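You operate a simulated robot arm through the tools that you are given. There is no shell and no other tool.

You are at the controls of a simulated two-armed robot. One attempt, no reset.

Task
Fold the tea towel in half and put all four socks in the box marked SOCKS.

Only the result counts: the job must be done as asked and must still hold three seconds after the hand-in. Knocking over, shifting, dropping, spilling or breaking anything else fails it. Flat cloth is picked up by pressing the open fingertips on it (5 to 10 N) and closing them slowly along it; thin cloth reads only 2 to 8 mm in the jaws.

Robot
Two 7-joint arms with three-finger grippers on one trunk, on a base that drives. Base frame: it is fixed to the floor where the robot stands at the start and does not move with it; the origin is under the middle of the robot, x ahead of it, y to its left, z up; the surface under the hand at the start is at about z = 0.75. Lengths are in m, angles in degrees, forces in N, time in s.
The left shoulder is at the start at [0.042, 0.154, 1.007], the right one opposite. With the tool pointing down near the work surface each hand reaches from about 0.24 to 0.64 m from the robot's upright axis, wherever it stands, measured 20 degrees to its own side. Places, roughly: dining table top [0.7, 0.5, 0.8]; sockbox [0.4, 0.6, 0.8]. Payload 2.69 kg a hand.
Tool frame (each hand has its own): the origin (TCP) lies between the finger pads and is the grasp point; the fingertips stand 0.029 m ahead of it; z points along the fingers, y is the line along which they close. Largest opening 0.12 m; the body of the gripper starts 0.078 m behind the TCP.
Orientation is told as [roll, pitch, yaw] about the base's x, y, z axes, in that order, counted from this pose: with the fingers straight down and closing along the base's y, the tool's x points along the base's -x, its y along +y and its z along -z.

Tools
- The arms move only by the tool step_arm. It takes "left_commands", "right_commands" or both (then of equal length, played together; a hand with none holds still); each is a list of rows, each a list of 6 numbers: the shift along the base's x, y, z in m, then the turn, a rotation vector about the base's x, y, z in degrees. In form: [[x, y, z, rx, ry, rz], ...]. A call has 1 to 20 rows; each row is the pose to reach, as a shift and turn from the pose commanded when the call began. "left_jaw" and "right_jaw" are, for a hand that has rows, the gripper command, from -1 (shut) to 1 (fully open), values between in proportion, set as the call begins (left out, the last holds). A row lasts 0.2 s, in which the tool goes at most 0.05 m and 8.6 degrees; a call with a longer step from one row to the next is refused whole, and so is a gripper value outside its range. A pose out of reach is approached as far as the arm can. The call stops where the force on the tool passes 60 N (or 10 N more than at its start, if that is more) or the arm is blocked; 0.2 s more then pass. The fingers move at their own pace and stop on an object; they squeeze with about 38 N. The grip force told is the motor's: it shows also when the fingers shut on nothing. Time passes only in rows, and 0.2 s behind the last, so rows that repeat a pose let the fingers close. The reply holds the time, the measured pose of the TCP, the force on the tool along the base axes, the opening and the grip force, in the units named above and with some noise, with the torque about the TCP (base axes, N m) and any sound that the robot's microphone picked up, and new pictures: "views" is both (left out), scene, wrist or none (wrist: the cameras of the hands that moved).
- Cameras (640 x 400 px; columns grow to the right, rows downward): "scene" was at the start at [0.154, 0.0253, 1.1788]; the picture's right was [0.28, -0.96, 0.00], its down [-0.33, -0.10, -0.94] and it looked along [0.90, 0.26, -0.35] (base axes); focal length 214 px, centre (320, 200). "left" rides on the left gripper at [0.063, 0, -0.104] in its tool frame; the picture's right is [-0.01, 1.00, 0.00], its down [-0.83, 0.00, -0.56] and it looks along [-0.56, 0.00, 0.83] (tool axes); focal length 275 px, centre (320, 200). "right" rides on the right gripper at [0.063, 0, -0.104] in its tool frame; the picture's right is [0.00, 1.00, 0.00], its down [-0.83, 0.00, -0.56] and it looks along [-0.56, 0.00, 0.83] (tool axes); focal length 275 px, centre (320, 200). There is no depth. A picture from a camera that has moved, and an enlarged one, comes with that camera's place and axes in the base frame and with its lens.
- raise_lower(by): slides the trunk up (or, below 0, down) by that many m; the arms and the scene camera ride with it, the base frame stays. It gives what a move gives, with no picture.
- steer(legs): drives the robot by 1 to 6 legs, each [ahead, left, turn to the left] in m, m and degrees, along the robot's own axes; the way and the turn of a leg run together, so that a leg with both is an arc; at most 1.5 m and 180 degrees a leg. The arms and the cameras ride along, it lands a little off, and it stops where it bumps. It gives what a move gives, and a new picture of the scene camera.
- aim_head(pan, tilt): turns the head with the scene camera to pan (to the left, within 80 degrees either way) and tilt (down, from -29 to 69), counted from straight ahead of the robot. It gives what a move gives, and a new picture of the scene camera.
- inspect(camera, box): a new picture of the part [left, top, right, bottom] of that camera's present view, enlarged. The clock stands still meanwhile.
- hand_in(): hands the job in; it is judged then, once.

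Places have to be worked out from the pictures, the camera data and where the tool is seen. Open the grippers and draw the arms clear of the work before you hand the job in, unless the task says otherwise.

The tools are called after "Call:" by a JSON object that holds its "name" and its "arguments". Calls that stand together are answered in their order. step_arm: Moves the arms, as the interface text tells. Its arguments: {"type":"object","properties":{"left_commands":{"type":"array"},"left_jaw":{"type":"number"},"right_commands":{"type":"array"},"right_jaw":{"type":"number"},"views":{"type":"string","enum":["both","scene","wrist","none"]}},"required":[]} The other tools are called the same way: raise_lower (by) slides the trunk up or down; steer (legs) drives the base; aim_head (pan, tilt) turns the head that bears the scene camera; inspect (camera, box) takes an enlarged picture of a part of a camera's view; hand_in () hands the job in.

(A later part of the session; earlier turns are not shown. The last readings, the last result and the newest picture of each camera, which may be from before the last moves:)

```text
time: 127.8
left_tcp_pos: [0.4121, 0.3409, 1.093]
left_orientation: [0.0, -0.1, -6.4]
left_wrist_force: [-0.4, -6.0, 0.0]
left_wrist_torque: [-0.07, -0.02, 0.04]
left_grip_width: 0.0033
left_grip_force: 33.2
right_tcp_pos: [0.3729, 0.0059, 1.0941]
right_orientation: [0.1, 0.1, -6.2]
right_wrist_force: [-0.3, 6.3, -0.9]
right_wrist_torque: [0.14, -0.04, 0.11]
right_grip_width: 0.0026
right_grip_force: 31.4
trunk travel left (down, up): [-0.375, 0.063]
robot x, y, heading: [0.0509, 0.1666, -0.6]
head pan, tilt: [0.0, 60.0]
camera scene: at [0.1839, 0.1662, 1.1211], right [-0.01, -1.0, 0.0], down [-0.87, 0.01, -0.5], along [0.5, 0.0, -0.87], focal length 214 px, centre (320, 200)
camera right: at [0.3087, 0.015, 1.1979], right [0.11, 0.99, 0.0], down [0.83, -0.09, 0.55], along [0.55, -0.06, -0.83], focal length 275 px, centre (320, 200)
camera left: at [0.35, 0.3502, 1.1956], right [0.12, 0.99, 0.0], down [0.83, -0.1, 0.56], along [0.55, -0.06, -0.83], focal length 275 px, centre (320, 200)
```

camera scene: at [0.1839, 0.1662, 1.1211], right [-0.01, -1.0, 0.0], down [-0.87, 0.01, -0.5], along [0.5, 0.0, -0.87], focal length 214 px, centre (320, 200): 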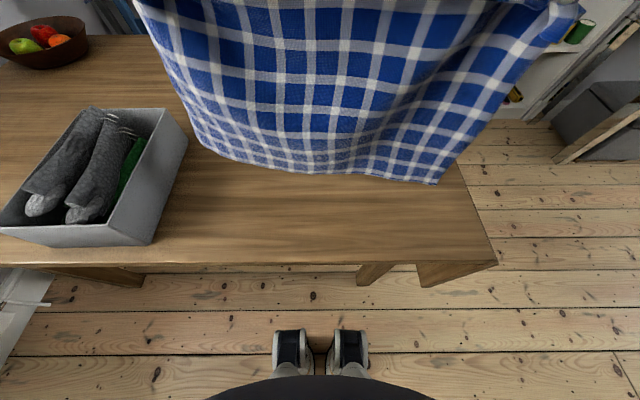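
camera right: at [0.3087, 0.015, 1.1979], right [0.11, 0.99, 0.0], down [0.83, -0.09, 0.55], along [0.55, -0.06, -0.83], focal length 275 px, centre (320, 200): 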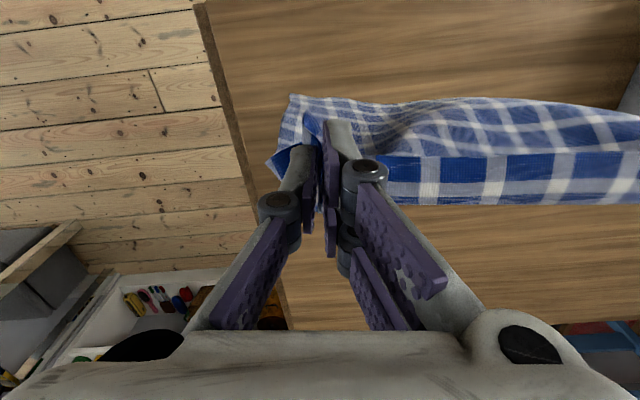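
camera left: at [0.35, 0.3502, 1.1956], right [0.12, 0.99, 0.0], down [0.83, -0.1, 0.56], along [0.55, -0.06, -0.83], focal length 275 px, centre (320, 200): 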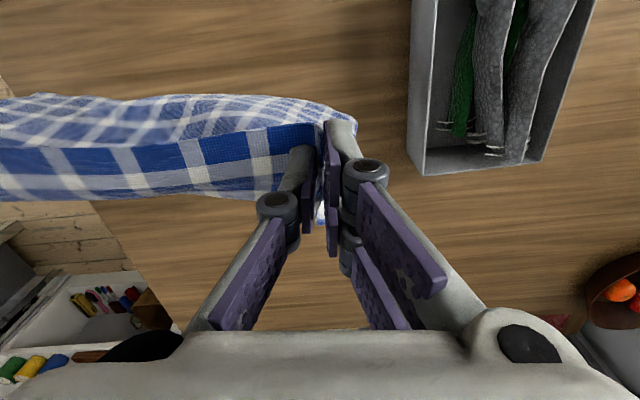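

The sheet hangs vertically below the hem, bottom edge roughly 6–8 cm above the table. I lower it and shift back 2 cm so the bottom edge touches down.

Call:
{"name": "step_arm", "arguments": {"left_commands": [[-0.007, 0, -0.015, 0, 0, 0], [-0.014, 0, -0.03, 0, 0, 0], [-0.02, 0, -0.045, 0, 0, 0], [-0.02, 0, -0.06, 0, 0, 0], [-0.02, 0, -0.07, 0, 0, 0], [-0.02, 0, -0.07, 0, 0, 0]], "right_commands": [[-0.004, 0, -0.015, 0, 0, 0], [-0.008, 0, -0.03, 0, 0, 0], [-0.012, 0.001, -0.045, 0, 0, 0], [-0.012, 0.001, -0.06, 0, 0, 0], [-0.012, 0.001, -0.07, 0, 0, 0], [-0.012, 0.001, -0.07, 0, 0, 0]], "views": "both"}}

```text
time: 129.2
left_tcp_pos: [0.3929, 0.3407, 1.0222]
left_orientation: [0.0, -0.1, -6.4]
left_wrist_force: [0.8, -2.2, -0.3]
left_wrist_torque: [0.0, -0.01, 0.03]
left_grip_width: 0.0039
left_grip_force: 32.7
right_tcp_pos: [0.3587, 0.0079, 1.0246]
right_orientation: [0.0, 0.1, -6.2]
right_wrist_force: [-0.1, 4.7, -1.4]
right_wrist_torque: [0.1, 0.01, 0.06]
right_grip_width: 0.003
right_grip_force: 32.5
trunk travel left (down, up): [-0.375, 0.063]
robot x, y, heading: [0.0522, 0.1697, -0.2]
head pan, tilt: [0.0, 60.0]
camera scene: at [0.184, 0.1663, 1.1211], right [-0.01, -1.0, 0.0], down [-0.87, 0.01, -0.5], along [0.5, 0.0, -0.87], focal length 214 px, centre (320, 200)
camera right: at [0.2957, 0.0167, 1.1284], right [0.11, 0.99, 0.0], down [0.83, -0.09, 0.55], along [0.55, -0.06, -0.83], focal length 275 px, centre (320, 200)
camera left: at [0.33, 0.3496, 1.1259], right [0.12, 0.99, 0.0], down [0.83, -0.1, 0.56], along [0.55, -0.06, -0.83], focal length 275 px, centre (320, 200)
```

scene: 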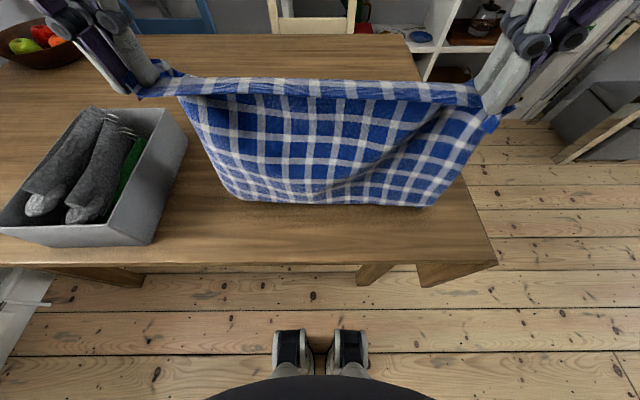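
right: 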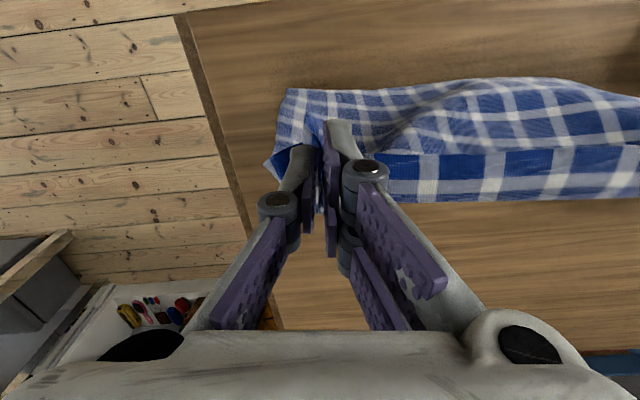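
left: 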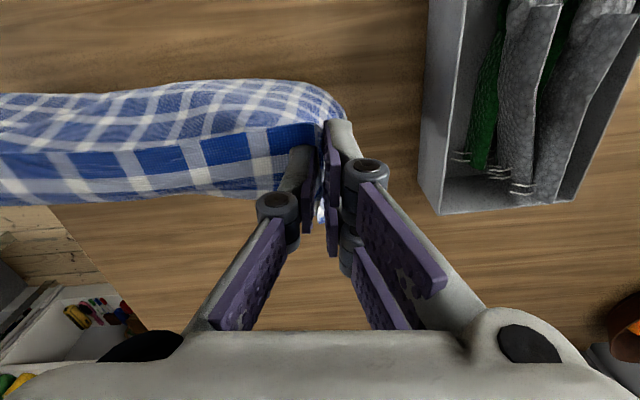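

The bottom edge has reached the table around x≈0.38–0.41. Now I lay the cloth away from the robot: hands forward and down together.

Call:
{"name": "step_arm", "arguments": {"left_commands": [[0.006, 0, -0.016, 0, 0, 0], [0.015, 0, -0.032, 0, 0, 0], [0.028, 0, -0.047, 0, 0, 0], [0.042, 0, -0.061, 0, 0, 0], [0.056, 0, -0.075, 0, 0, 0], [0.07, 0, -0.089, 0, 0, 0], [0.084, 0, -0.103, 0, 0, 0], [0.098, 0, -0.117, 0, 0, 0]], "right_commands": [[0.006, 0, -0.016, 0, 0, 0], [0.015, 0, -0.032, 0, 0, 0], [0.028, 0, -0.047, 0, 0, 0], [0.042, 0, -0.061, 0, 0, 0], [0.056, 0, -0.075, 0, 0, 0], [0.07, 0, -0.089, 0, 0, 0], [0.084, 0, -0.103, 0, 0, 0], [0.098, 0, -0.117, 0, 0, 0]], "views": "both"}}

```text
time: 131.0
left_tcp_pos: [0.4907, 0.3413, 0.9059]
left_orientation: [0.1, -0.1, -6.4]
left_wrist_force: [0.1, -6.3, 1.2]
left_wrist_torque: [-0.51, 0.01, -0.13]
left_grip_width: 0.0024
left_grip_force: 31.0
right_tcp_pos: [0.4599, 0.0077, 0.9066]
right_orientation: [0.0, 0.1, -6.3]
right_wrist_force: [0.6, 6.0, -1.4]
right_wrist_torque: [0.14, 0.03, 0.12]
right_grip_width: 0.0026
right_grip_force: 32.4
trunk travel left (down, up): [-0.375, 0.063]
robot x, y, heading: [0.0504, 0.169, -0.2]
head pan, tilt: [0.0, 60.0]
camera scene: at [0.1845, 0.1663, 1.121], right [-0.01, -1.0, 0.0], down [-0.87, 0.01, -0.5], along [0.5, 0.0, -0.87], focal length 214 px, centre (320, 200)
camera right: at [0.3959, 0.0162, 1.0107], right [0.11, 0.99, 0.0], down [0.83, -0.09, 0.55], along [0.55, -0.06, -0.83], focal length 275 px, centre (320, 200)
camera left: at [0.4281, 0.3503, 1.0089], right [0.12, 0.99, 0.0], down [0.82, -0.1, 0.56], along [0.55, -0.06, -0.83], focal length 275 px, centre (320, 200)
```

scene: 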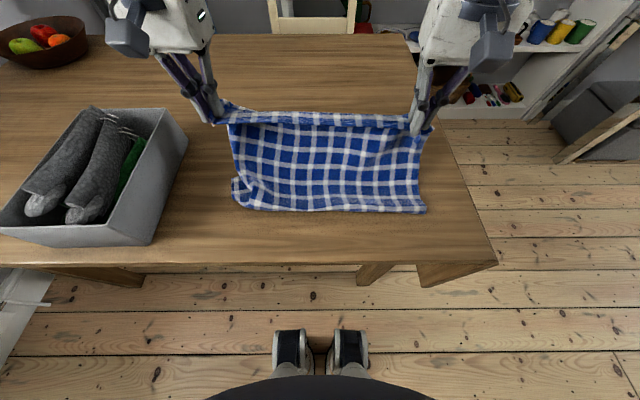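
right: 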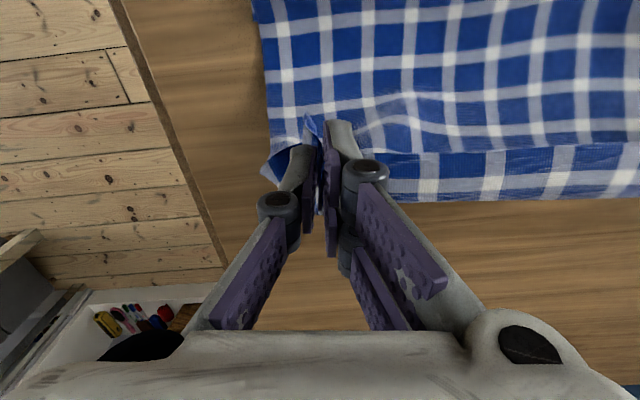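
left: 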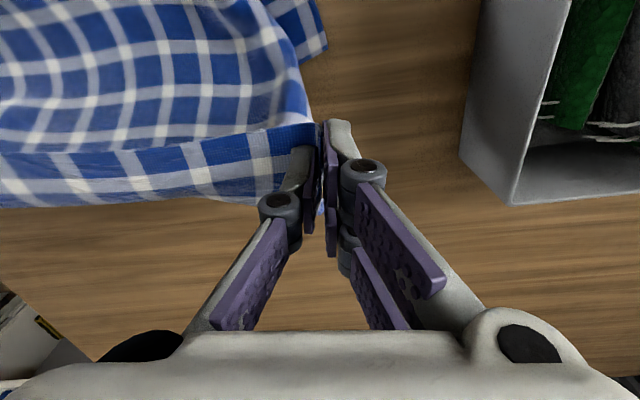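

The lower part is lying down well. I zoom in on its near edge and corners.

Call:
{"name": "inspect", "arguments": {"camera": "scene", "box": [200, 90, 450, 246]}}

```text
2.56 times, centred on (325, 168) of scene
camera zoom: at [0.1845, 0.1663, 1.121], right [-0.01, -1.0, 0.0], down [-0.87, 0.01, -0.5], along [0.5, 0.0, -0.87], focal length 549 px, centre (307, 282)
```

zoom: 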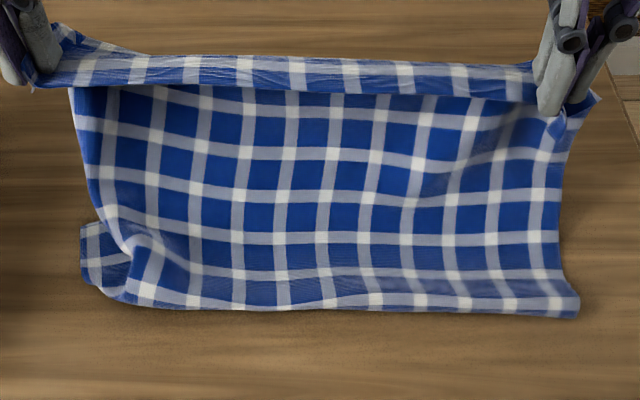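

The bottom-left corner tucked under because I lowered faster than I moved forward. I retrace upward to lift it clear, then lay it again moving forward throughout touchdown.

Call:
{"name": "step_arm", "arguments": {"left_commands": [[-0.014, 0, 0.02, 0, 0, 0], [-0.03, 0, 0.045, 0, 0, 0], [-0.048, 0, 0.07, 0, 0, 0], [-0.066, 0, 0.095, 0, 0, 0], [-0.084, 0, 0.12, 0, 0, 0], [-0.1, 0, 0.145, 0, 0, 0], [-0.115, 0, 0.17, 0, 0, 0], [-0.12, 0, 0.195, 0, 0, 0], [-0.12, 0, 0.205, 0, 0, 0], [-0.12, 0, 0.205, 0, 0, 0], [-0.12, 0, 0.205, 0, 0, 0]], "right_commands": [[-0.014, 0, 0.02, 0, 0, 0], [-0.03, 0, 0.045, 0, 0, 0], [-0.048, 0, 0.07, 0, 0, 0], [-0.066, 0, 0.095, 0, 0, 0], [-0.084, 0, 0.12, 0, 0, 0], [-0.1, 0, 0.145, 0, 0, 0], [-0.115, 0, 0.17, 0, 0, 0], [-0.12, 0, 0.195, 0, 0, 0], [-0.12, 0, 0.205, 0, 0, 0], [-0.12, 0, 0.205, 0, 0, 0], [-0.12, 0, 0.205, 0, 0, 0]], "views": "both"}}

```text
time: 133.4
left_tcp_pos: [0.37, 0.3398, 1.1113]
left_orientation: [0.0, 0.0, -6.4]
left_wrist_force: [0.3, -3.3, -1.0]
left_wrist_torque: [0.02, -0.04, 0.02]
left_grip_width: 0.0038
left_grip_force: 33.5
right_tcp_pos: [0.3372, 0.0087, 1.1132]
right_orientation: [0.0, 0.1, -6.3]
right_wrist_force: [0.1, 3.9, -0.5]
right_wrist_torque: [0.13, -0.02, 0.07]
right_grip_width: 0.0025
right_grip_force: 32.3
trunk travel left (down, up): [-0.375, 0.063]
robot x, y, heading: [0.0522, 0.1676, -0.5]
head pan, tilt: [0.0, 60.0]
camera scene: at [0.184, 0.1662, 1.1211], right [-0.01, -1.0, 0.0], down [-0.87, 0.01, -0.5], along [0.5, 0.0, -0.87], focal length 214 px, centre (320, 200)
camera right: at [0.2752, 0.0169, 1.2165], right [0.11, 0.99, 0.0], down [0.83, -0.09, 0.55], along [0.55, -0.06, -0.83], focal length 275 px, centre (320, 200)
camera left: at [0.3077, 0.3497, 1.2151], right [0.12, 0.99, 0.0], down [0.83, -0.1, 0.56], along [0.55, -0.06, -0.83], focal length 275 px, centre (320, 200)
```

scene: 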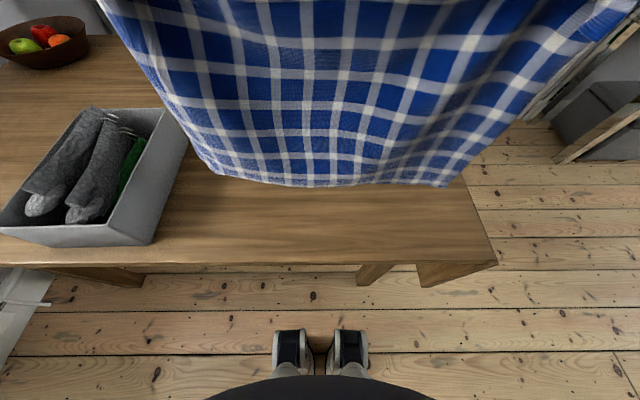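
right: 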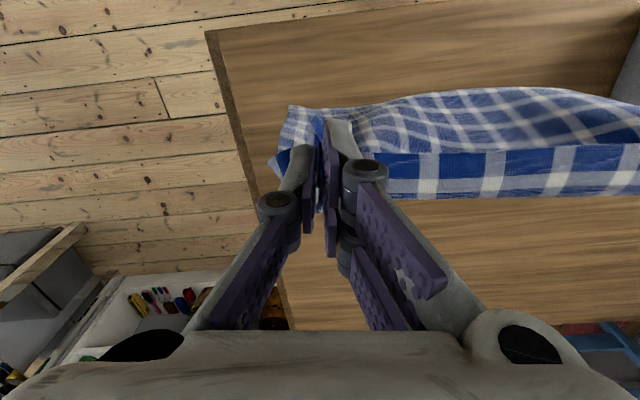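
left: 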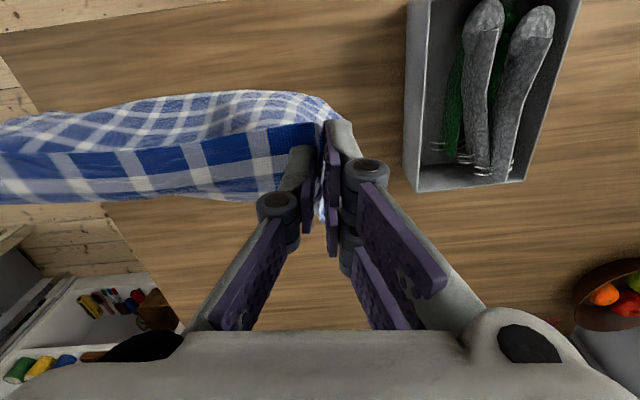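

The corner is free again. I shift back 1.5 cm, then lower while always moving forward at least as fast.

Call:
{"name": "step_arm", "arguments": {"left_commands": [[-0.008, 0, -0.005, 0, 0, 0], [-0.015, 0, -0.01, 0, 0, 0], [-0.015, 0, -0.015, 0, 0, 0], [-0.008, 0, -0.024, 0, 0, 0], [0.002, 0, -0.034, 0, 0, 0], [0.014, 0, -0.044, 0, 0, 0], [0.027, 0, -0.054, 0, 0, 0], [0.041, 0, -0.065, 0, 0, 0], [0.055, 0, -0.077, 0, 0, 0], [0.069, 0, -0.09, 0, 0, 0]], "right_commands": [[-0.008, 0, -0.005, 0, 0, 0], [-0.015, 0, -0.01, 0, 0, 0], [-0.015, 0, -0.015, 0, 0, 0], [-0.008, 0, -0.024, 0, 0, 0], [0.002, 0, -0.034, 0, 0, 0], [0.014, 0, -0.044, 0, 0, 0], [0.027, 0, -0.054, 0, 0, 0], [0.041, 0, -0.065, 0, 0, 0], [0.055, 0, -0.077, 0, 0, 0], [0.069, 0, -0.09, 0, 0, 0]], "views": "scene"}}

Call:
{"name": "inspect", "arguments": {"camera": "scene", "box": [170, 70, 480, 264]}}

```text
time: 135.6
left_tcp_pos: [0.4405, 0.3394, 1.0198]
left_orientation: [-0.1, -0.1, -6.4]
left_wrist_force: [-1.0, -4.0, -1.2]
left_wrist_torque: [-0.01, 0.0, 0.01]
left_grip_width: 0.0032
left_grip_force: 31.4
right_tcp_pos: [0.4082, 0.0089, 1.0214]
right_orientation: [-0.1, 0.2, -6.2]
right_wrist_force: [0.3, 3.3, 0.5]
right_wrist_torque: [0.14, 0.0, 0.03]
right_grip_width: 0.002
right_grip_force: 31.6
trunk travel left (down, up): [-0.375, 0.063]
robot x, y, heading: [0.0549, 0.1687, -0.3]
head pan, tilt: [0.0, 60.0]
camera scene: at [0.1844, 0.1663, 1.121], right [-0.01, -1.0, 0.0], down [-0.87, 0.01, -0.5], along [0.5, 0.0, -0.87], focal length 214 px, centre (320, 200)
```

scene: 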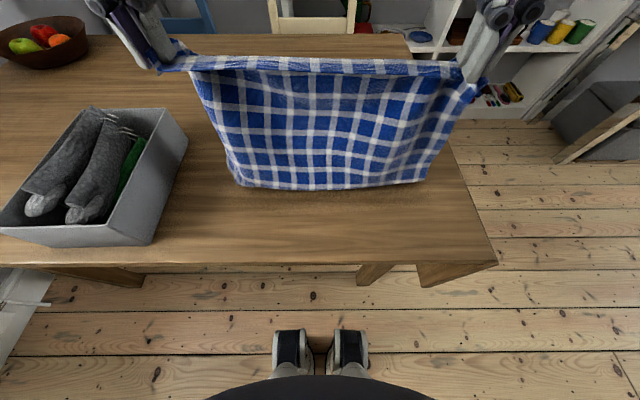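

```text
2.06 times, centred on (325, 167) of scene
camera zoom: at [0.1844, 0.1663, 1.121], right [-0.01, -1.0, 0.0], down [-0.87, 0.01, -0.5], along [0.5, 0.0, -0.87], focal length 442 px, centre (310, 268)
```

zoom: 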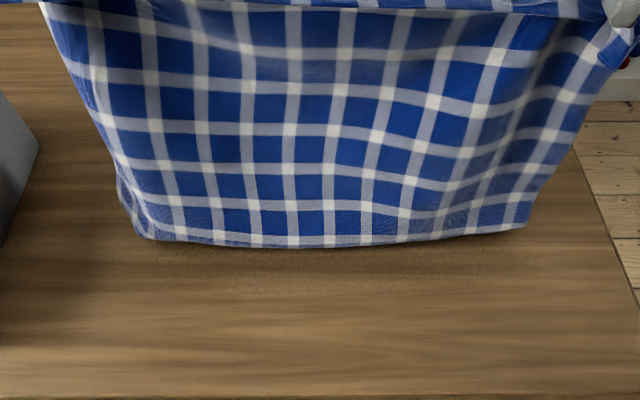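

The bottom-left corner is curling under slightly again. I raise 3 cm, and lower again while moving forward and also 2–3 cm to the right, so that corner trails outward.

Call:
{"name": "step_arm", "arguments": {"left_commands": [[-0.015, 0.008, 0.02, 0, 0, 0], [-0.03, 0.014, 0.04, 0, 0, 0], [-0.045, 0.018, 0.05, 0, 0, 0], [-0.05, 0.018, 0.05, 0, 0, 0], [-0.045, 0.014, 0.045, 0, 0, 0], [-0.035, 0.008, 0.036, 0, 0, 0], [-0.024, 0.002, 0.027, 0, 0, 0], [-0.012, -0.004, 0.018, 0, 0, 0], [0.0, -0.009, 0.008, 0, 0, 0], [0.013, -0.013, -0.003, 0, 0, 0], [0.027, -0.016, -0.015, 0, 0, 0]], "right_commands": [[-0.015, 0.008, 0.02, 0, 0, 0], [-0.03, 0.014, 0.04, 0, 0, 0], [-0.045, 0.018, 0.05, 0, 0, 0], [-0.05, 0.018, 0.05, 0, 0, 0], [-0.045, 0.014, 0.045, 0, 0, 0], [-0.035, 0.008, 0.036, 0, 0, 0], [-0.024, 0.002, 0.027, 0, 0, 0], [-0.012, -0.004, 0.018, 0, 0, 0], [0.0, -0.009, 0.008, 0, 0, 0], [0.013, -0.013, -0.003, 0, 0, 0], [0.027, -0.016, -0.015, 0, 0, 0]], "views": "scene"}}

Call:
{"name": "inspect", "arguments": {"camera": "scene", "box": [170, 70, 480, 264]}}

```text
time: 138.0
left_tcp_pos: [0.4674, 0.3234, 1.0049]
left_orientation: [-0.1, -0.1, -6.5]
left_wrist_force: [-0.3, 0.6, 0.2]
left_wrist_torque: [-0.06, 0.0, 0.03]
left_grip_width: 0.0018
left_grip_force: 30.6
right_tcp_pos: [0.4344, -0.0075, 1.0069]
right_orientation: [0.0, 0.0, -6.3]
right_wrist_force: [-0.5, 1.1, 1.2]
right_wrist_torque: [0.22, -0.02, 0.09]
right_grip_width: 0.0028
right_grip_force: 32.9
trunk travel left (down, up): [-0.375, 0.063]
robot x, y, heading: [0.0504, 0.169, -0.4]
head pan, tilt: [0.0, 60.0]
camera scene: at [0.1844, 0.1661, 1.121], right [-0.01, -1.0, 0.0], down [-0.87, 0.01, -0.5], along [0.5, 0.0, -0.87], focal length 214 px, centre (320, 200)
```

scene: 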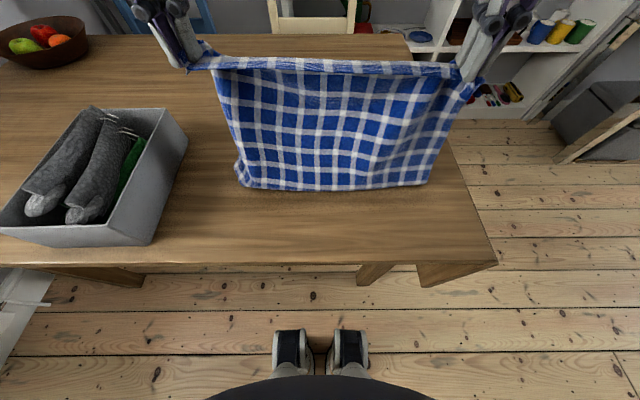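

```text
2.06 times, centred on (325, 167) of scene
camera zoom: at [0.1844, 0.1661, 1.121], right [-0.01, -1.0, 0.0], down [-0.87, 0.01, -0.5], along [0.5, 0.0, -0.87], focal length 442 px, centre (310, 268)
```

zoom: 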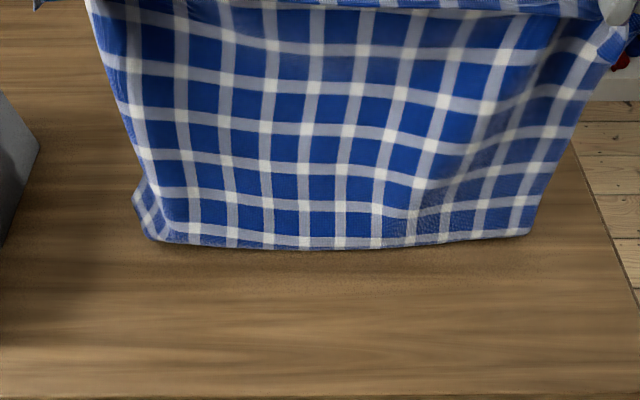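

The left margin curls forward because of the left gripper's yaw; the right one, leaning toward the robot, lies fine. I lift clear again and yaw the left hand +24° so its margin leans toward the robot.

Call:
{"name": "step_arm", "arguments": {"left_commands": [[-0.02, 0.004, 0.03, 0, 0, 4], [-0.04, 0.008, 0.06, 0, 0, 8], [-0.06, 0.012, 0.085, 0, 0, 12], [-0.08, 0.016, 0.105, 0, 0, 16], [-0.1, 0.016, 0.108, 0, 0, 20], [-0.108, 0.016, 0.108, 0, 0, 24], [-0.108, 0.016, 0.108, 0, 0, 24], [-0.108, 0.016, 0.108, 0, 0, 24], [-0.108, 0.016, 0.108, 0, 0, 24]], "right_commands": [[-0.02, 0.004, 0.03, 0, 0, 0], [-0.04, 0.008, 0.06, 0, 0, -2], [-0.06, 0.012, 0.085, 0, 0, -4], [-0.08, 0.016, 0.105, 0, 0, -6], [-0.1, 0.016, 0.108, 0, 0, -6], [-0.108, 0.016, 0.108, 0, 0, -6], [-0.108, 0.016, 0.108, 0, 0, -6], [-0.108, 0.016, 0.108, 0, 0, -6], [-0.108, 0.016, 0.108, 0, 0, -6]], "views": "both"}}

```text
time: 140.0
left_tcp_pos: [0.3588, 0.3391, 1.114]
left_orientation: [0.0, 0.0, 17.7]
left_wrist_force: [-1.6, -3.6, -1.6]
left_wrist_torque: [-0.13, 0.04, 0.02]
left_grip_width: 0.0035
left_grip_force: 31.7
right_tcp_pos: [0.3268, 0.0078, 1.1166]
right_orientation: [0.1, 0.1, -12.3]
right_wrist_force: [0.7, 3.2, 1.3]
right_wrist_torque: [0.18, -0.03, 0.1]
right_grip_width: 0.0021
right_grip_force: 30.5
trunk travel left (down, up): [-0.375, 0.063]
robot x, y, heading: [0.053, 0.1681, -0.5]
head pan, tilt: [0.0, 60.0]
camera scene: at [0.1841, 0.1663, 1.1211], right [-0.01, -1.0, 0.0], down [-0.87, 0.01, -0.5], along [0.5, 0.0, -0.87], focal length 214 px, centre (320, 200)
camera right: at [0.265, 0.0235, 1.2199], right [0.21, 0.98, 0.0], down [0.81, -0.17, 0.55], along [0.54, -0.12, -0.83], focal length 275 px, centre (320, 200)
camera left: at [0.2988, 0.3227, 1.217], right [-0.3, 0.95, 0.0], down [0.79, 0.25, 0.56], along [0.53, 0.17, -0.83], focal length 275 px, centre (320, 200)
```

scene: 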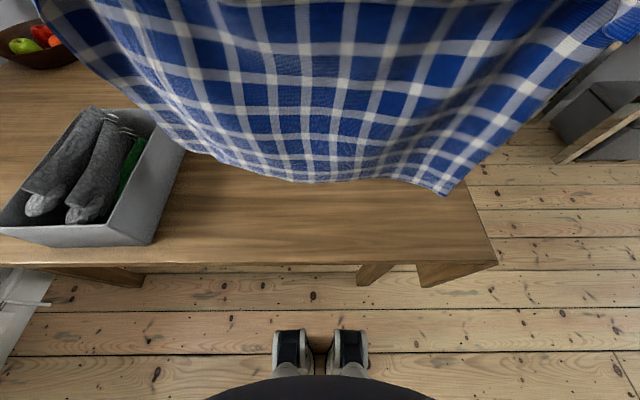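
right: 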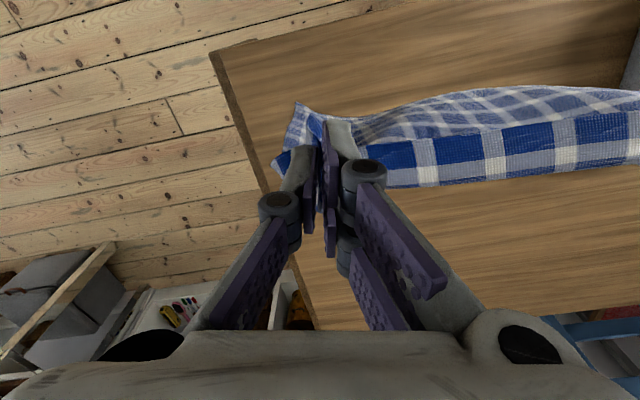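
left: 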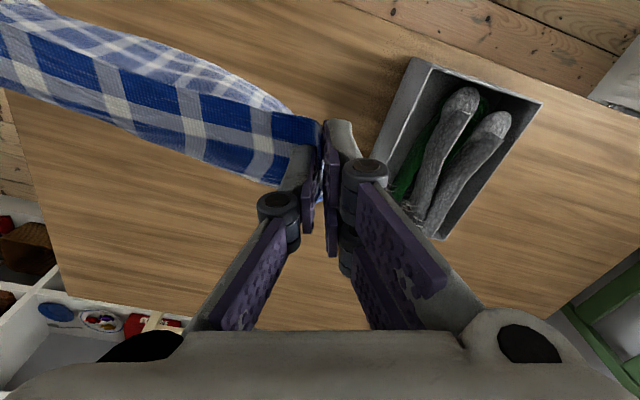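

Left margin is now flaring outward. I lower again with steady forward motion.

Call:
{"name": "step_arm", "arguments": {"left_commands": [[0.004, 0, -0.012, 0, 0, 0], [0.01, 0, -0.024, 0, 0, 0], [0.018, 0, -0.034, 0, 0, 0], [0.028, 0, -0.044, 0, 0, 0], [0.039, 0, -0.054, 0, 0, 0], [0.051, 0, -0.064, 0, 0, 0], [0.064, 0, -0.075, 0, 0, 0], [0.077, 0, -0.086, 0, 0, 0], [0.09, 0, -0.098, 0, 0, 0], [0.103, 0, -0.11, 0, 0, 0]], "right_commands": [[0.004, 0, -0.012, 0, 0, 0], [0.01, 0, -0.024, 0, 0, 0], [0.018, 0, -0.034, 0, 0, 0], [0.028, 0, -0.044, 0, 0, 0], [0.039, 0, -0.054, 0, 0, 0], [0.051, 0, -0.064, 0, 0, 0], [0.064, 0, -0.075, 0, 0, 0], [0.077, 0, -0.086, 0, 0, 0], [0.09, 0, -0.098, 0, 0, 0], [0.103, 0, -0.11, 0, 0, 0]], "views": "scene"}}

Call:
{"name": "inspect", "arguments": {"camera": "scene", "box": [170, 70, 480, 264]}}

```text
time: 142.2
left_tcp_pos: [0.463, 0.3399, 1.0028]
left_orientation: [0.1, -0.1, 17.7]
left_wrist_force: [-4.3, -4.0, 2.8]
left_wrist_torque: [0.11, 0.07, -0.01]
left_grip_width: 0.0019
left_grip_force: 29.9
right_tcp_pos: [0.4292, 0.0091, 1.0061]
right_orientation: [0.0, 0.1, -12.4]
right_wrist_force: [1.1, 7.4, 1.5]
right_wrist_torque: [0.1, 0.02, 0.07]
right_grip_width: 0.0026
right_grip_force: 31.9
trunk travel left (down, up): [-0.375, 0.063]
robot x, y, heading: [0.0533, 0.1688, -0.6]
head pan, tilt: [0.0, 60.0]
camera scene: at [0.1844, 0.1662, 1.121], right [-0.01, -1.0, 0.0], down [-0.87, 0.01, -0.5], along [0.5, 0.0, -0.87], focal length 214 px, centre (320, 200)
```

scene: 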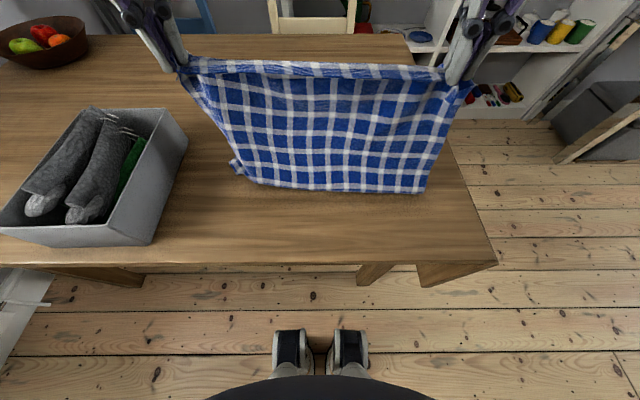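

```text
2.06 times, centred on (325, 167) of scene
camera zoom: at [0.1844, 0.1662, 1.121], right [-0.01, -1.0, 0.0], down [-0.87, 0.01, -0.5], along [0.5, 0.0, -0.87], focal length 442 px, centre (310, 268)
```

zoom: 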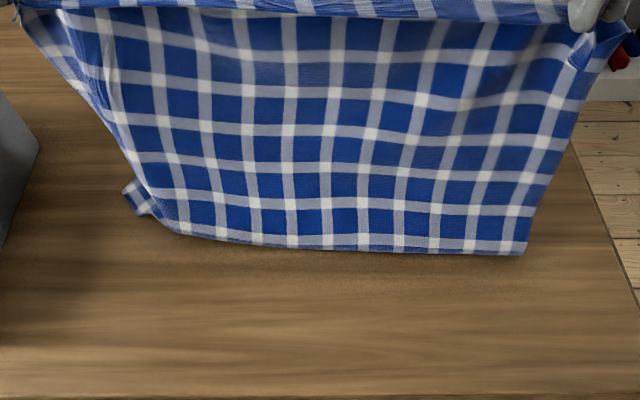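

Better, only a small tuck remains at the left corner, which touches first. I lift once more, raise the left hand 2 cm relative to the right with a bit more yaw, and lay again.

Call:
{"name": "step_arm", "arguments": {"left_commands": [[-0.02, 0, 0.035, 0, 0, 4], [-0.045, 0.002, 0.07, 0, 0, 8], [-0.07, 0.004, 0.1, 0, 0, 12], [-0.09, 0.004, 0.125, 0, 0, 12], [-0.105, 0.004, 0.13, 0, 0, 12], [-0.105, 0.004, 0.13, 0, 0, 12], [-0.105, 0.004, 0.13, 0, 0, 12], [-0.1, 0.004, 0.12, 0, 0, 12], [-0.092, 0.003, 0.108, 0, 0, 12], [-0.082, 0.002, 0.096, 0, 0, 12], [-0.07, 0, 0.085, 0, 0, 12], [-0.057, 0, 0.074, 0, 0, 12], [-0.044, 0, 0.063, 0, 0, 12], [-0.031, 0, 0.051, 0, 0, 12], [-0.018, 0, 0.039, 0, 0, 12], [-0.005, 0, 0.027, 0, 0, 12]], "right_commands": [[-0.02, 0, 0.035, 0, 0, 0], [-0.045, -0.002, 0.065, 0, 0, 0], [-0.07, -0.004, 0.09, 0, 0, 0], [-0.09, -0.004, 0.105, 0, 0, 0], [-0.105, -0.004, 0.108, 0, 0, 0], [-0.105, -0.004, 0.108, 0, 0, 0], [-0.105, -0.004, 0.108, 0, 0, 0], [-0.1, -0.004, 0.096, 0, 0, 0], [-0.092, -0.003, 0.084, 0, 0, 0], [-0.082, -0.002, 0.072, 0, 0, 0], [-0.07, 0, 0.061, 0, 0, 0], [-0.057, 0, 0.05, 0, 0, 0], [-0.044, 0, 0.039, 0, 0, 0], [-0.031, 0, 0.027, 0, 0, 0], [-0.018, 0, 0.015, 0, 0, 0], [-0.005, 0, 0.003, 0, 0, 0]], "views": "scene"}}

Call:
{"name": "inspect", "arguments": {"camera": "scene", "box": [170, 70, 480, 264]}}

```text
time: 145.6
left_tcp_pos: [0.457, 0.3404, 1.0297]
left_orientation: [0.2, 0.0, 29.6]
left_wrist_force: [0.6, -3.7, 0.4]
left_wrist_torque: [-0.28, -0.17, -0.03]
left_grip_width: 0.0021
left_grip_force: 32.4
left hand out of reach, approached as far as the arm can: row 5, 6, 7
right_tcp_pos: [0.4256, 0.0067, 1.0086]
right_orientation: [-0.1, 0.1, -12.3]
right_wrist_force: [-0.3, 5.3, -0.3]
right_wrist_torque: [0.17, -0.02, 0.12]
right_grip_width: 0.0026
right_grip_force: 32.0
trunk travel left (down, up): [-0.375, 0.063]
robot x, y, heading: [0.055, 0.1702, -0.4]
head pan, tilt: [0.0, 60.0]
camera scene: at [0.1843, 0.1664, 1.121], right [-0.01, -1.0, 0.0], down [-0.87, 0.01, -0.5], along [0.5, 0.0, -0.87], focal length 214 px, centre (320, 200)
```

scene: 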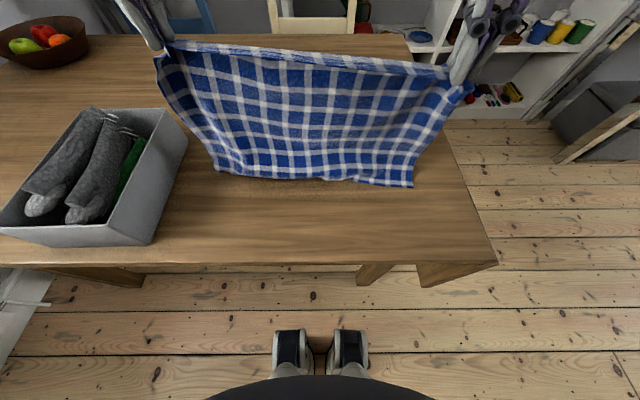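

```text
2.06 times, centred on (325, 167) of scene
camera zoom: at [0.1843, 0.1664, 1.121], right [-0.01, -1.0, 0.0], down [-0.87, 0.01, -0.5], along [0.5, 0.0, -0.87], focal length 442 px, centre (310, 268)
```

zoom: 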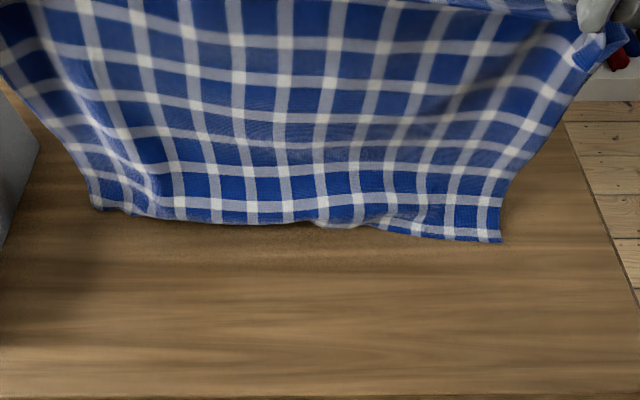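

The left corner is hanging clear this time. I continue laying the cloth forward, letting the left come down level with the right.

Call:
{"name": "step_arm", "arguments": {"left_commands": [[0.014, 0, -0.014, 0, 0, 0], [0.028, 0, -0.029, 0, 0, 0], [0.042, 0, -0.045, 0, 0, 0], [0.056, 0, -0.061, 0, 0, 0], [0.07, 0, -0.078, 0, 0, 0], [0.084, 0, -0.094, 0, 0, 0], [0.098, 0, -0.11, 0, 0, 0], [0.112, 0, -0.126, 0, 0, 0], [0.123, 0, -0.138, 0, 0, 0]], "right_commands": [[0.014, 0, -0.012, 0, 0, 0], [0.028, 0, -0.025, 0, 0, 0], [0.042, 0, -0.039, 0, 0, 0], [0.056, 0, -0.053, 0, 0, 0], [0.07, 0, -0.067, 0, 0, 0], [0.084, 0, -0.081, 0, 0, 0], [0.098, 0, -0.095, 0, 0, 0], [0.11, 0, -0.108, 0, 0, 0], [0.12, 0, -0.118, 0, 0, 0]], "views": "both"}}

Call:
{"name": "inspect", "arguments": {"camera": "scene", "box": [190, 80, 440, 236]}}

```text
time: 147.6
left_tcp_pos: [0.5796, 0.3398, 0.8931]
left_orientation: [-0.1, -0.1, 29.7]
left_wrist_force: [0.4, -1.3, -0.7]
left_wrist_torque: [0.04, 0.06, -0.01]
left_grip_width: 0.0036
left_grip_force: 33.3
right_tcp_pos: [0.5426, 0.0092, 0.8919]
right_orientation: [0.0, 0.1, -12.3]
right_wrist_force: [-0.4, 3.0, 0.3]
right_wrist_torque: [0.11, -0.01, 0.05]
right_grip_width: 0.0023
right_grip_force: 32.4
trunk travel left (down, up): [-0.375, 0.063]
robot x, y, heading: [0.051, 0.1672, -0.4]
head pan, tilt: [0.0, 60.0]
camera scene: at [0.1843, 0.1662, 1.1211], right [-0.01, -1.0, 0.0], down [-0.87, 0.01, -0.5], along [0.5, 0.0, -0.87], focal length 214 px, centre (320, 200)
camera right: at [0.4811, 0.0237, 0.9944], right [0.21, 0.98, 0.0], down [0.81, -0.17, 0.55], along [0.54, -0.12, -0.83], focal length 275 px, centre (320, 200)
camera left: at [0.5252, 0.311, 0.9963], right [-0.49, 0.87, 0.0], down [0.72, 0.41, 0.56], along [0.48, 0.27, -0.83], focal length 275 px, centre (320, 200)
```

scene: 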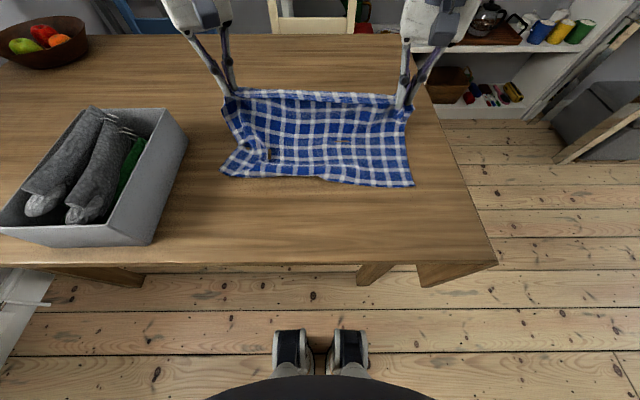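
right: 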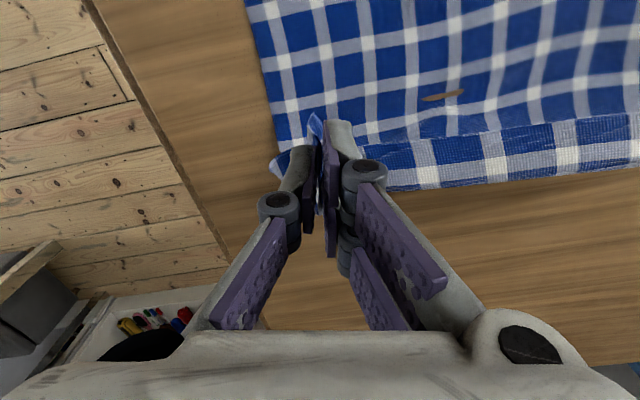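
left: 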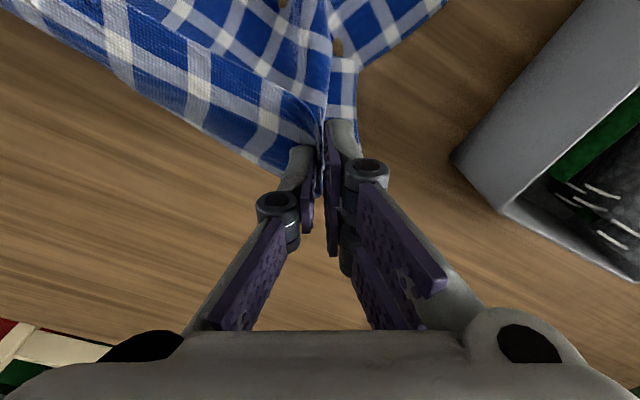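

```text
2.56 times, centred on (315, 158) of scene
camera zoom: at [0.1843, 0.1662, 1.1211], right [-0.01, -1.0, 0.0], down [-0.87, 0.01, -0.5], along [0.5, 0.0, -0.87], focal length 549 px, centre (333, 308)
```

zoom: 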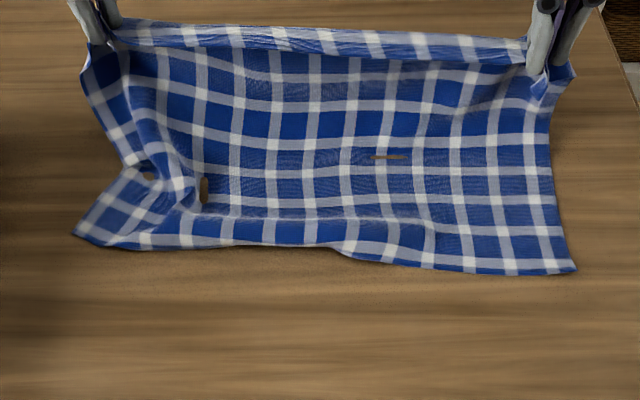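

The far-corner lies out properly now: bottom edge corners at about (0.469, 0.381) and (0.429, −0.030). I bring the held hem back toward the robot and down in an arc so it lands on that edge, turning the left yaw back as I go.

Call:
{"name": "step_arm", "arguments": {"left_commands": [[-0.012, 0, -0.004, 0, 0, -4], [-0.024, 0, -0.01, 0, 0, -8], [-0.036, 0, -0.018, 0, 0, -12], [-0.048, 0, -0.028, 0, 0, -16], [-0.06, 0, -0.039, 0, 0, -20], [-0.071, 0, -0.051, 0, 0, -24], [-0.081, 0, -0.064, 0, 0, -28]], "right_commands": [[-0.0115, -0.001, -0.004, 0, 0, 1], [-0.023, -0.002, -0.01, 0, 0, 2], [-0.0345, -0.003, -0.018, 0, 0, 3], [-0.046, -0.004, -0.028, 0, 0, 4], [-0.0575, -0.005, -0.039, 0, 0, 5], [-0.068, -0.006, -0.051, 0, 0, 6], [-0.0775, -0.006, -0.064, 0, 0, 6]], "views": "both"}}

Call:
{"name": "inspect", "arguments": {"camera": "scene", "box": [190, 80, 440, 236]}}

```text
time: 149.2
left_tcp_pos: [0.4972, 0.3405, 0.828]
left_orientation: [0.0, -0.1, 1.6]
left_wrist_force: [0.5, -8.2, -0.3]
left_wrist_torque: [-0.18, 0.01, 0.06]
left_grip_width: 0.0033
left_grip_force: 31.1
right_tcp_pos: [0.4653, 0.0032, 0.8267]
right_orientation: [0.0, 0.0, -6.2]
right_wrist_force: [1.2, 7.8, -0.1]
right_wrist_torque: [0.24, 0.0, 0.13]
right_grip_width: 0.0024
right_grip_force: 31.0
trunk travel left (down, up): [-0.375, 0.063]
robot x, y, heading: [0.0527, 0.1697, -0.2]
head pan, tilt: [0.0, 60.0]
camera scene: at [0.184, 0.1663, 1.1211], right [-0.01, -1.0, 0.0], down [-0.87, 0.01, -0.5], along [0.5, 0.0, -0.87], focal length 214 px, centre (320, 200)
camera right: at [0.4033, 0.0114, 0.9307], right [0.11, 0.99, 0.0], down [0.83, -0.09, 0.56], along [0.55, -0.06, -0.83], focal length 275 px, centre (320, 200)
camera left: at [0.4353, 0.3415, 0.9327], right [-0.02, 1.0, 0.0], down [0.83, 0.02, 0.56], along [0.56, 0.01, -0.83], focal length 275 px, centre (320, 200)
```

scene: 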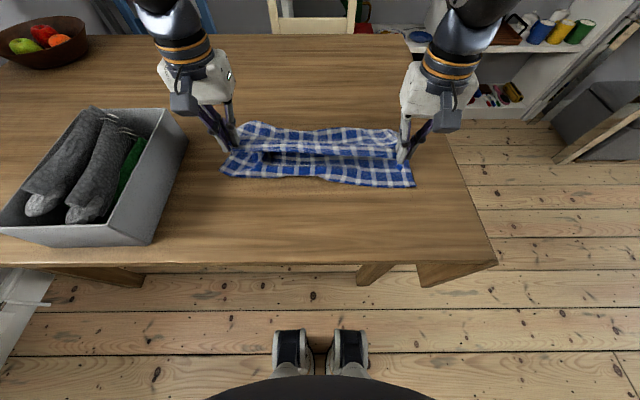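
right: 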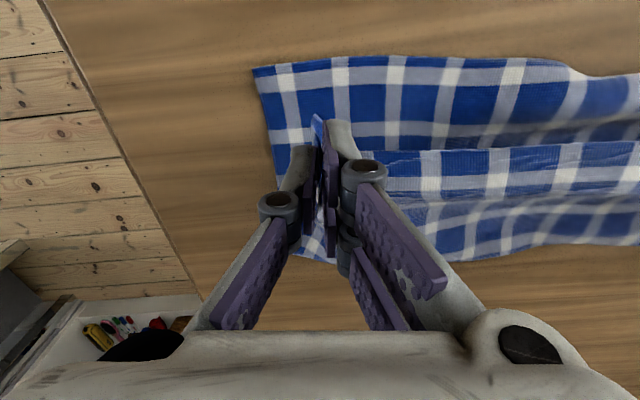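
left: 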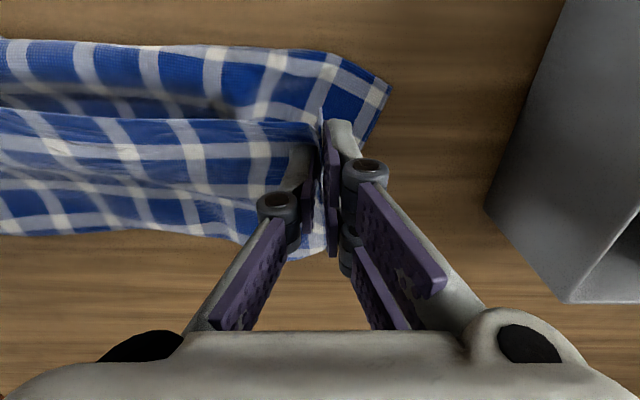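

```text
2.56 times, centred on (315, 158) of scene
camera zoom: at [0.184, 0.1663, 1.1211], right [-0.01, -1.0, 0.0], down [-0.87, 0.01, -0.5], along [0.5, 0.0, -0.87], focal length 549 px, centre (333, 308)
```

zoom: 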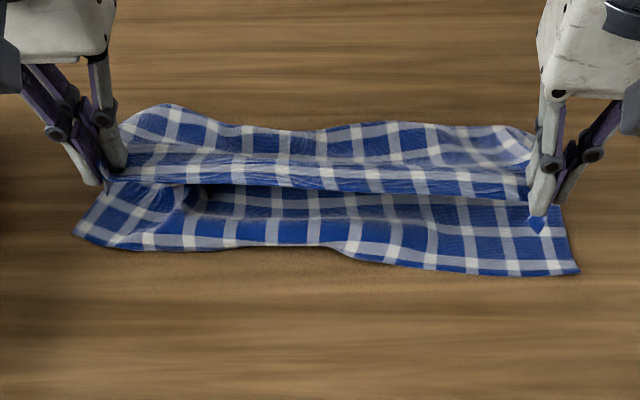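

The hem is above the bottom edge and the fold line is ~0.16 m away – nearly exactly half. I ease the sideways tension and lower the hem onto the bottom edge.

Call:
{"name": "step_arm", "arguments": {"left_commands": [[-0.006, -0.002, -0.01, 0, 0, -2], [-0.012, -0.003, -0.02, 0, 0, -4], [-0.018, -0.003, -0.03, 0, 0, -6], [-0.021, -0.003, -0.038, 0, 0, -7], [-0.021, -0.003, -0.041, 0, 0, -7]], "right_commands": [[-0.006, 0, -0.01, 0, 0, 0], [-0.012, 0.001, -0.02, 0, 0, 0], [-0.018, 0.001, -0.03, 0, 0, 0], [-0.022, 0.001, -0.038, 0, 0, 0], [-0.022, 0.001, -0.041, 0, 0, 0]], "views": "both"}}

Call:
{"name": "inspect", "arguments": {"camera": "scene", "box": [190, 80, 440, 236]}}

Call:
{"name": "inspect", "arguments": {"camera": "left", "box": [160, 20, 480, 220]}}

Call:
{"name": "inspect", "arguments": {"camera": "right", "box": [200, 20, 520, 220]}}

```text
time: 150.4
left_tcp_pos: [0.4776, 0.3385, 0.7883]
left_orientation: [-0.1, -0.1, -5.4]
left_wrist_force: [1.0, -7.0, 0.7]
left_wrist_torque: [-0.01, -0.03, 0.04]
left_grip_width: 0.0028
left_grip_force: 30.2
right_tcp_pos: [0.4439, 0.0029, 0.7851]
right_orientation: [-0.1, 0.0, -6.3]
right_wrist_force: [0.7, 4.0, 5.3]
right_wrist_torque: [0.14, -0.06, 0.06]
right_grip_width: 0.0023
right_grip_force: 31.8
trunk travel left (down, up): [-0.375, 0.063]
robot x, y, heading: [0.0499, 0.1708, -0.3]
head pan, tilt: [0.0, 60.0]
camera scene: at [0.1837, 0.1663, 1.1213], right [-0.01, -1.0, 0.0], down [-0.87, 0.01, -0.5], along [0.5, 0.0, -0.87], focal length 214 px, centre (320, 200)
camera right: at [0.3808, 0.0118, 0.8894], right [0.11, 0.99, 0.0], down [0.83, -0.09, 0.56], along [0.55, -0.06, -0.83], focal length 275 px, centre (320, 200)
camera left: at [0.4153, 0.3459, 0.8916], right [0.1, 1.0, 0.0], down [0.83, -0.08, 0.56], along [0.55, -0.05, -0.83], focal length 275 px, centre (320, 200)
```

scene: 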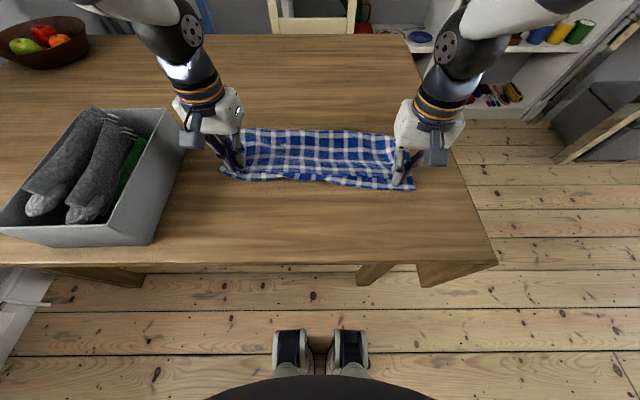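
right: 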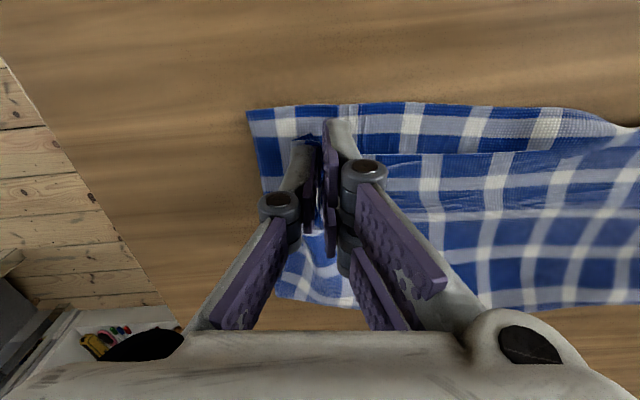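
left: 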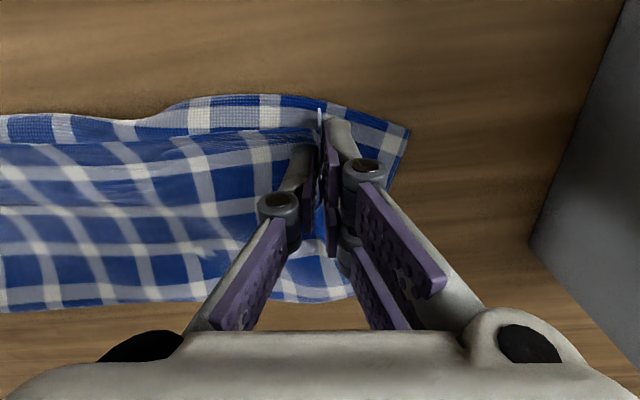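

```text
2.56 times, centred on (315, 158) of scene
camera zoom: at [0.1837, 0.1663, 1.1213], right [-0.01, -1.0, 0.0], down [-0.87, 0.01, -0.5], along [0.5, 0.0, -0.87], focal length 549 px, centre (333, 308)
```

zoom: 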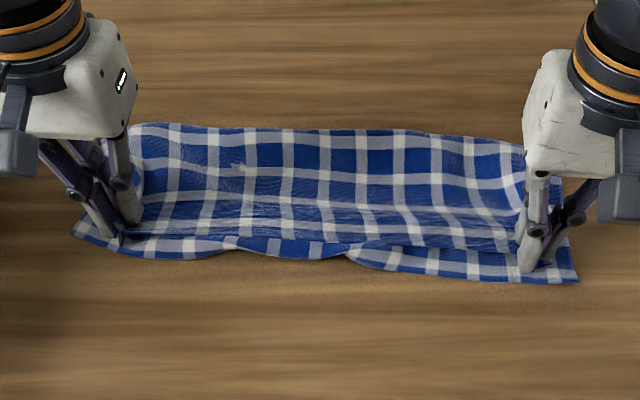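

```text
2.00 times, centred on (320, 120) of left
camera zoom: at [0.4153, 0.3459, 0.8916], right [0.1, 1.0, 0.0], down [0.83, -0.08, 0.56], along [0.55, -0.05, -0.83], focal length 551 px, centre (320, 360)
```

zoom: 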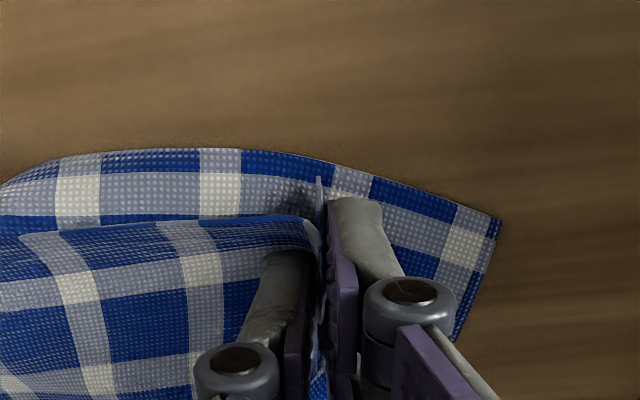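

```text
2.00 times, centred on (360, 120) of right
camera zoom: at [0.3808, 0.0118, 0.8894], right [0.11, 0.99, 0.0], down [0.83, -0.09, 0.56], along [0.55, -0.06, -0.83], focal length 551 px, centre (240, 360)
```

zoom: 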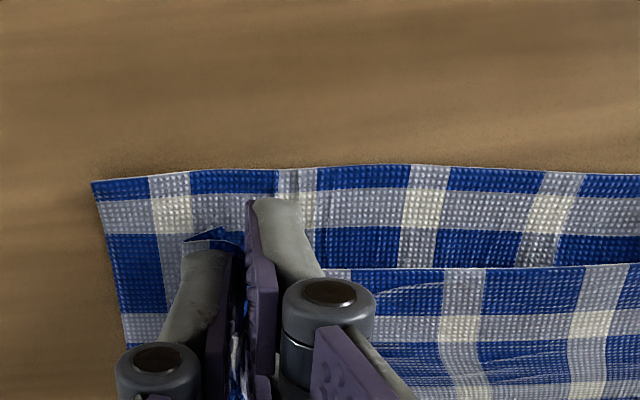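

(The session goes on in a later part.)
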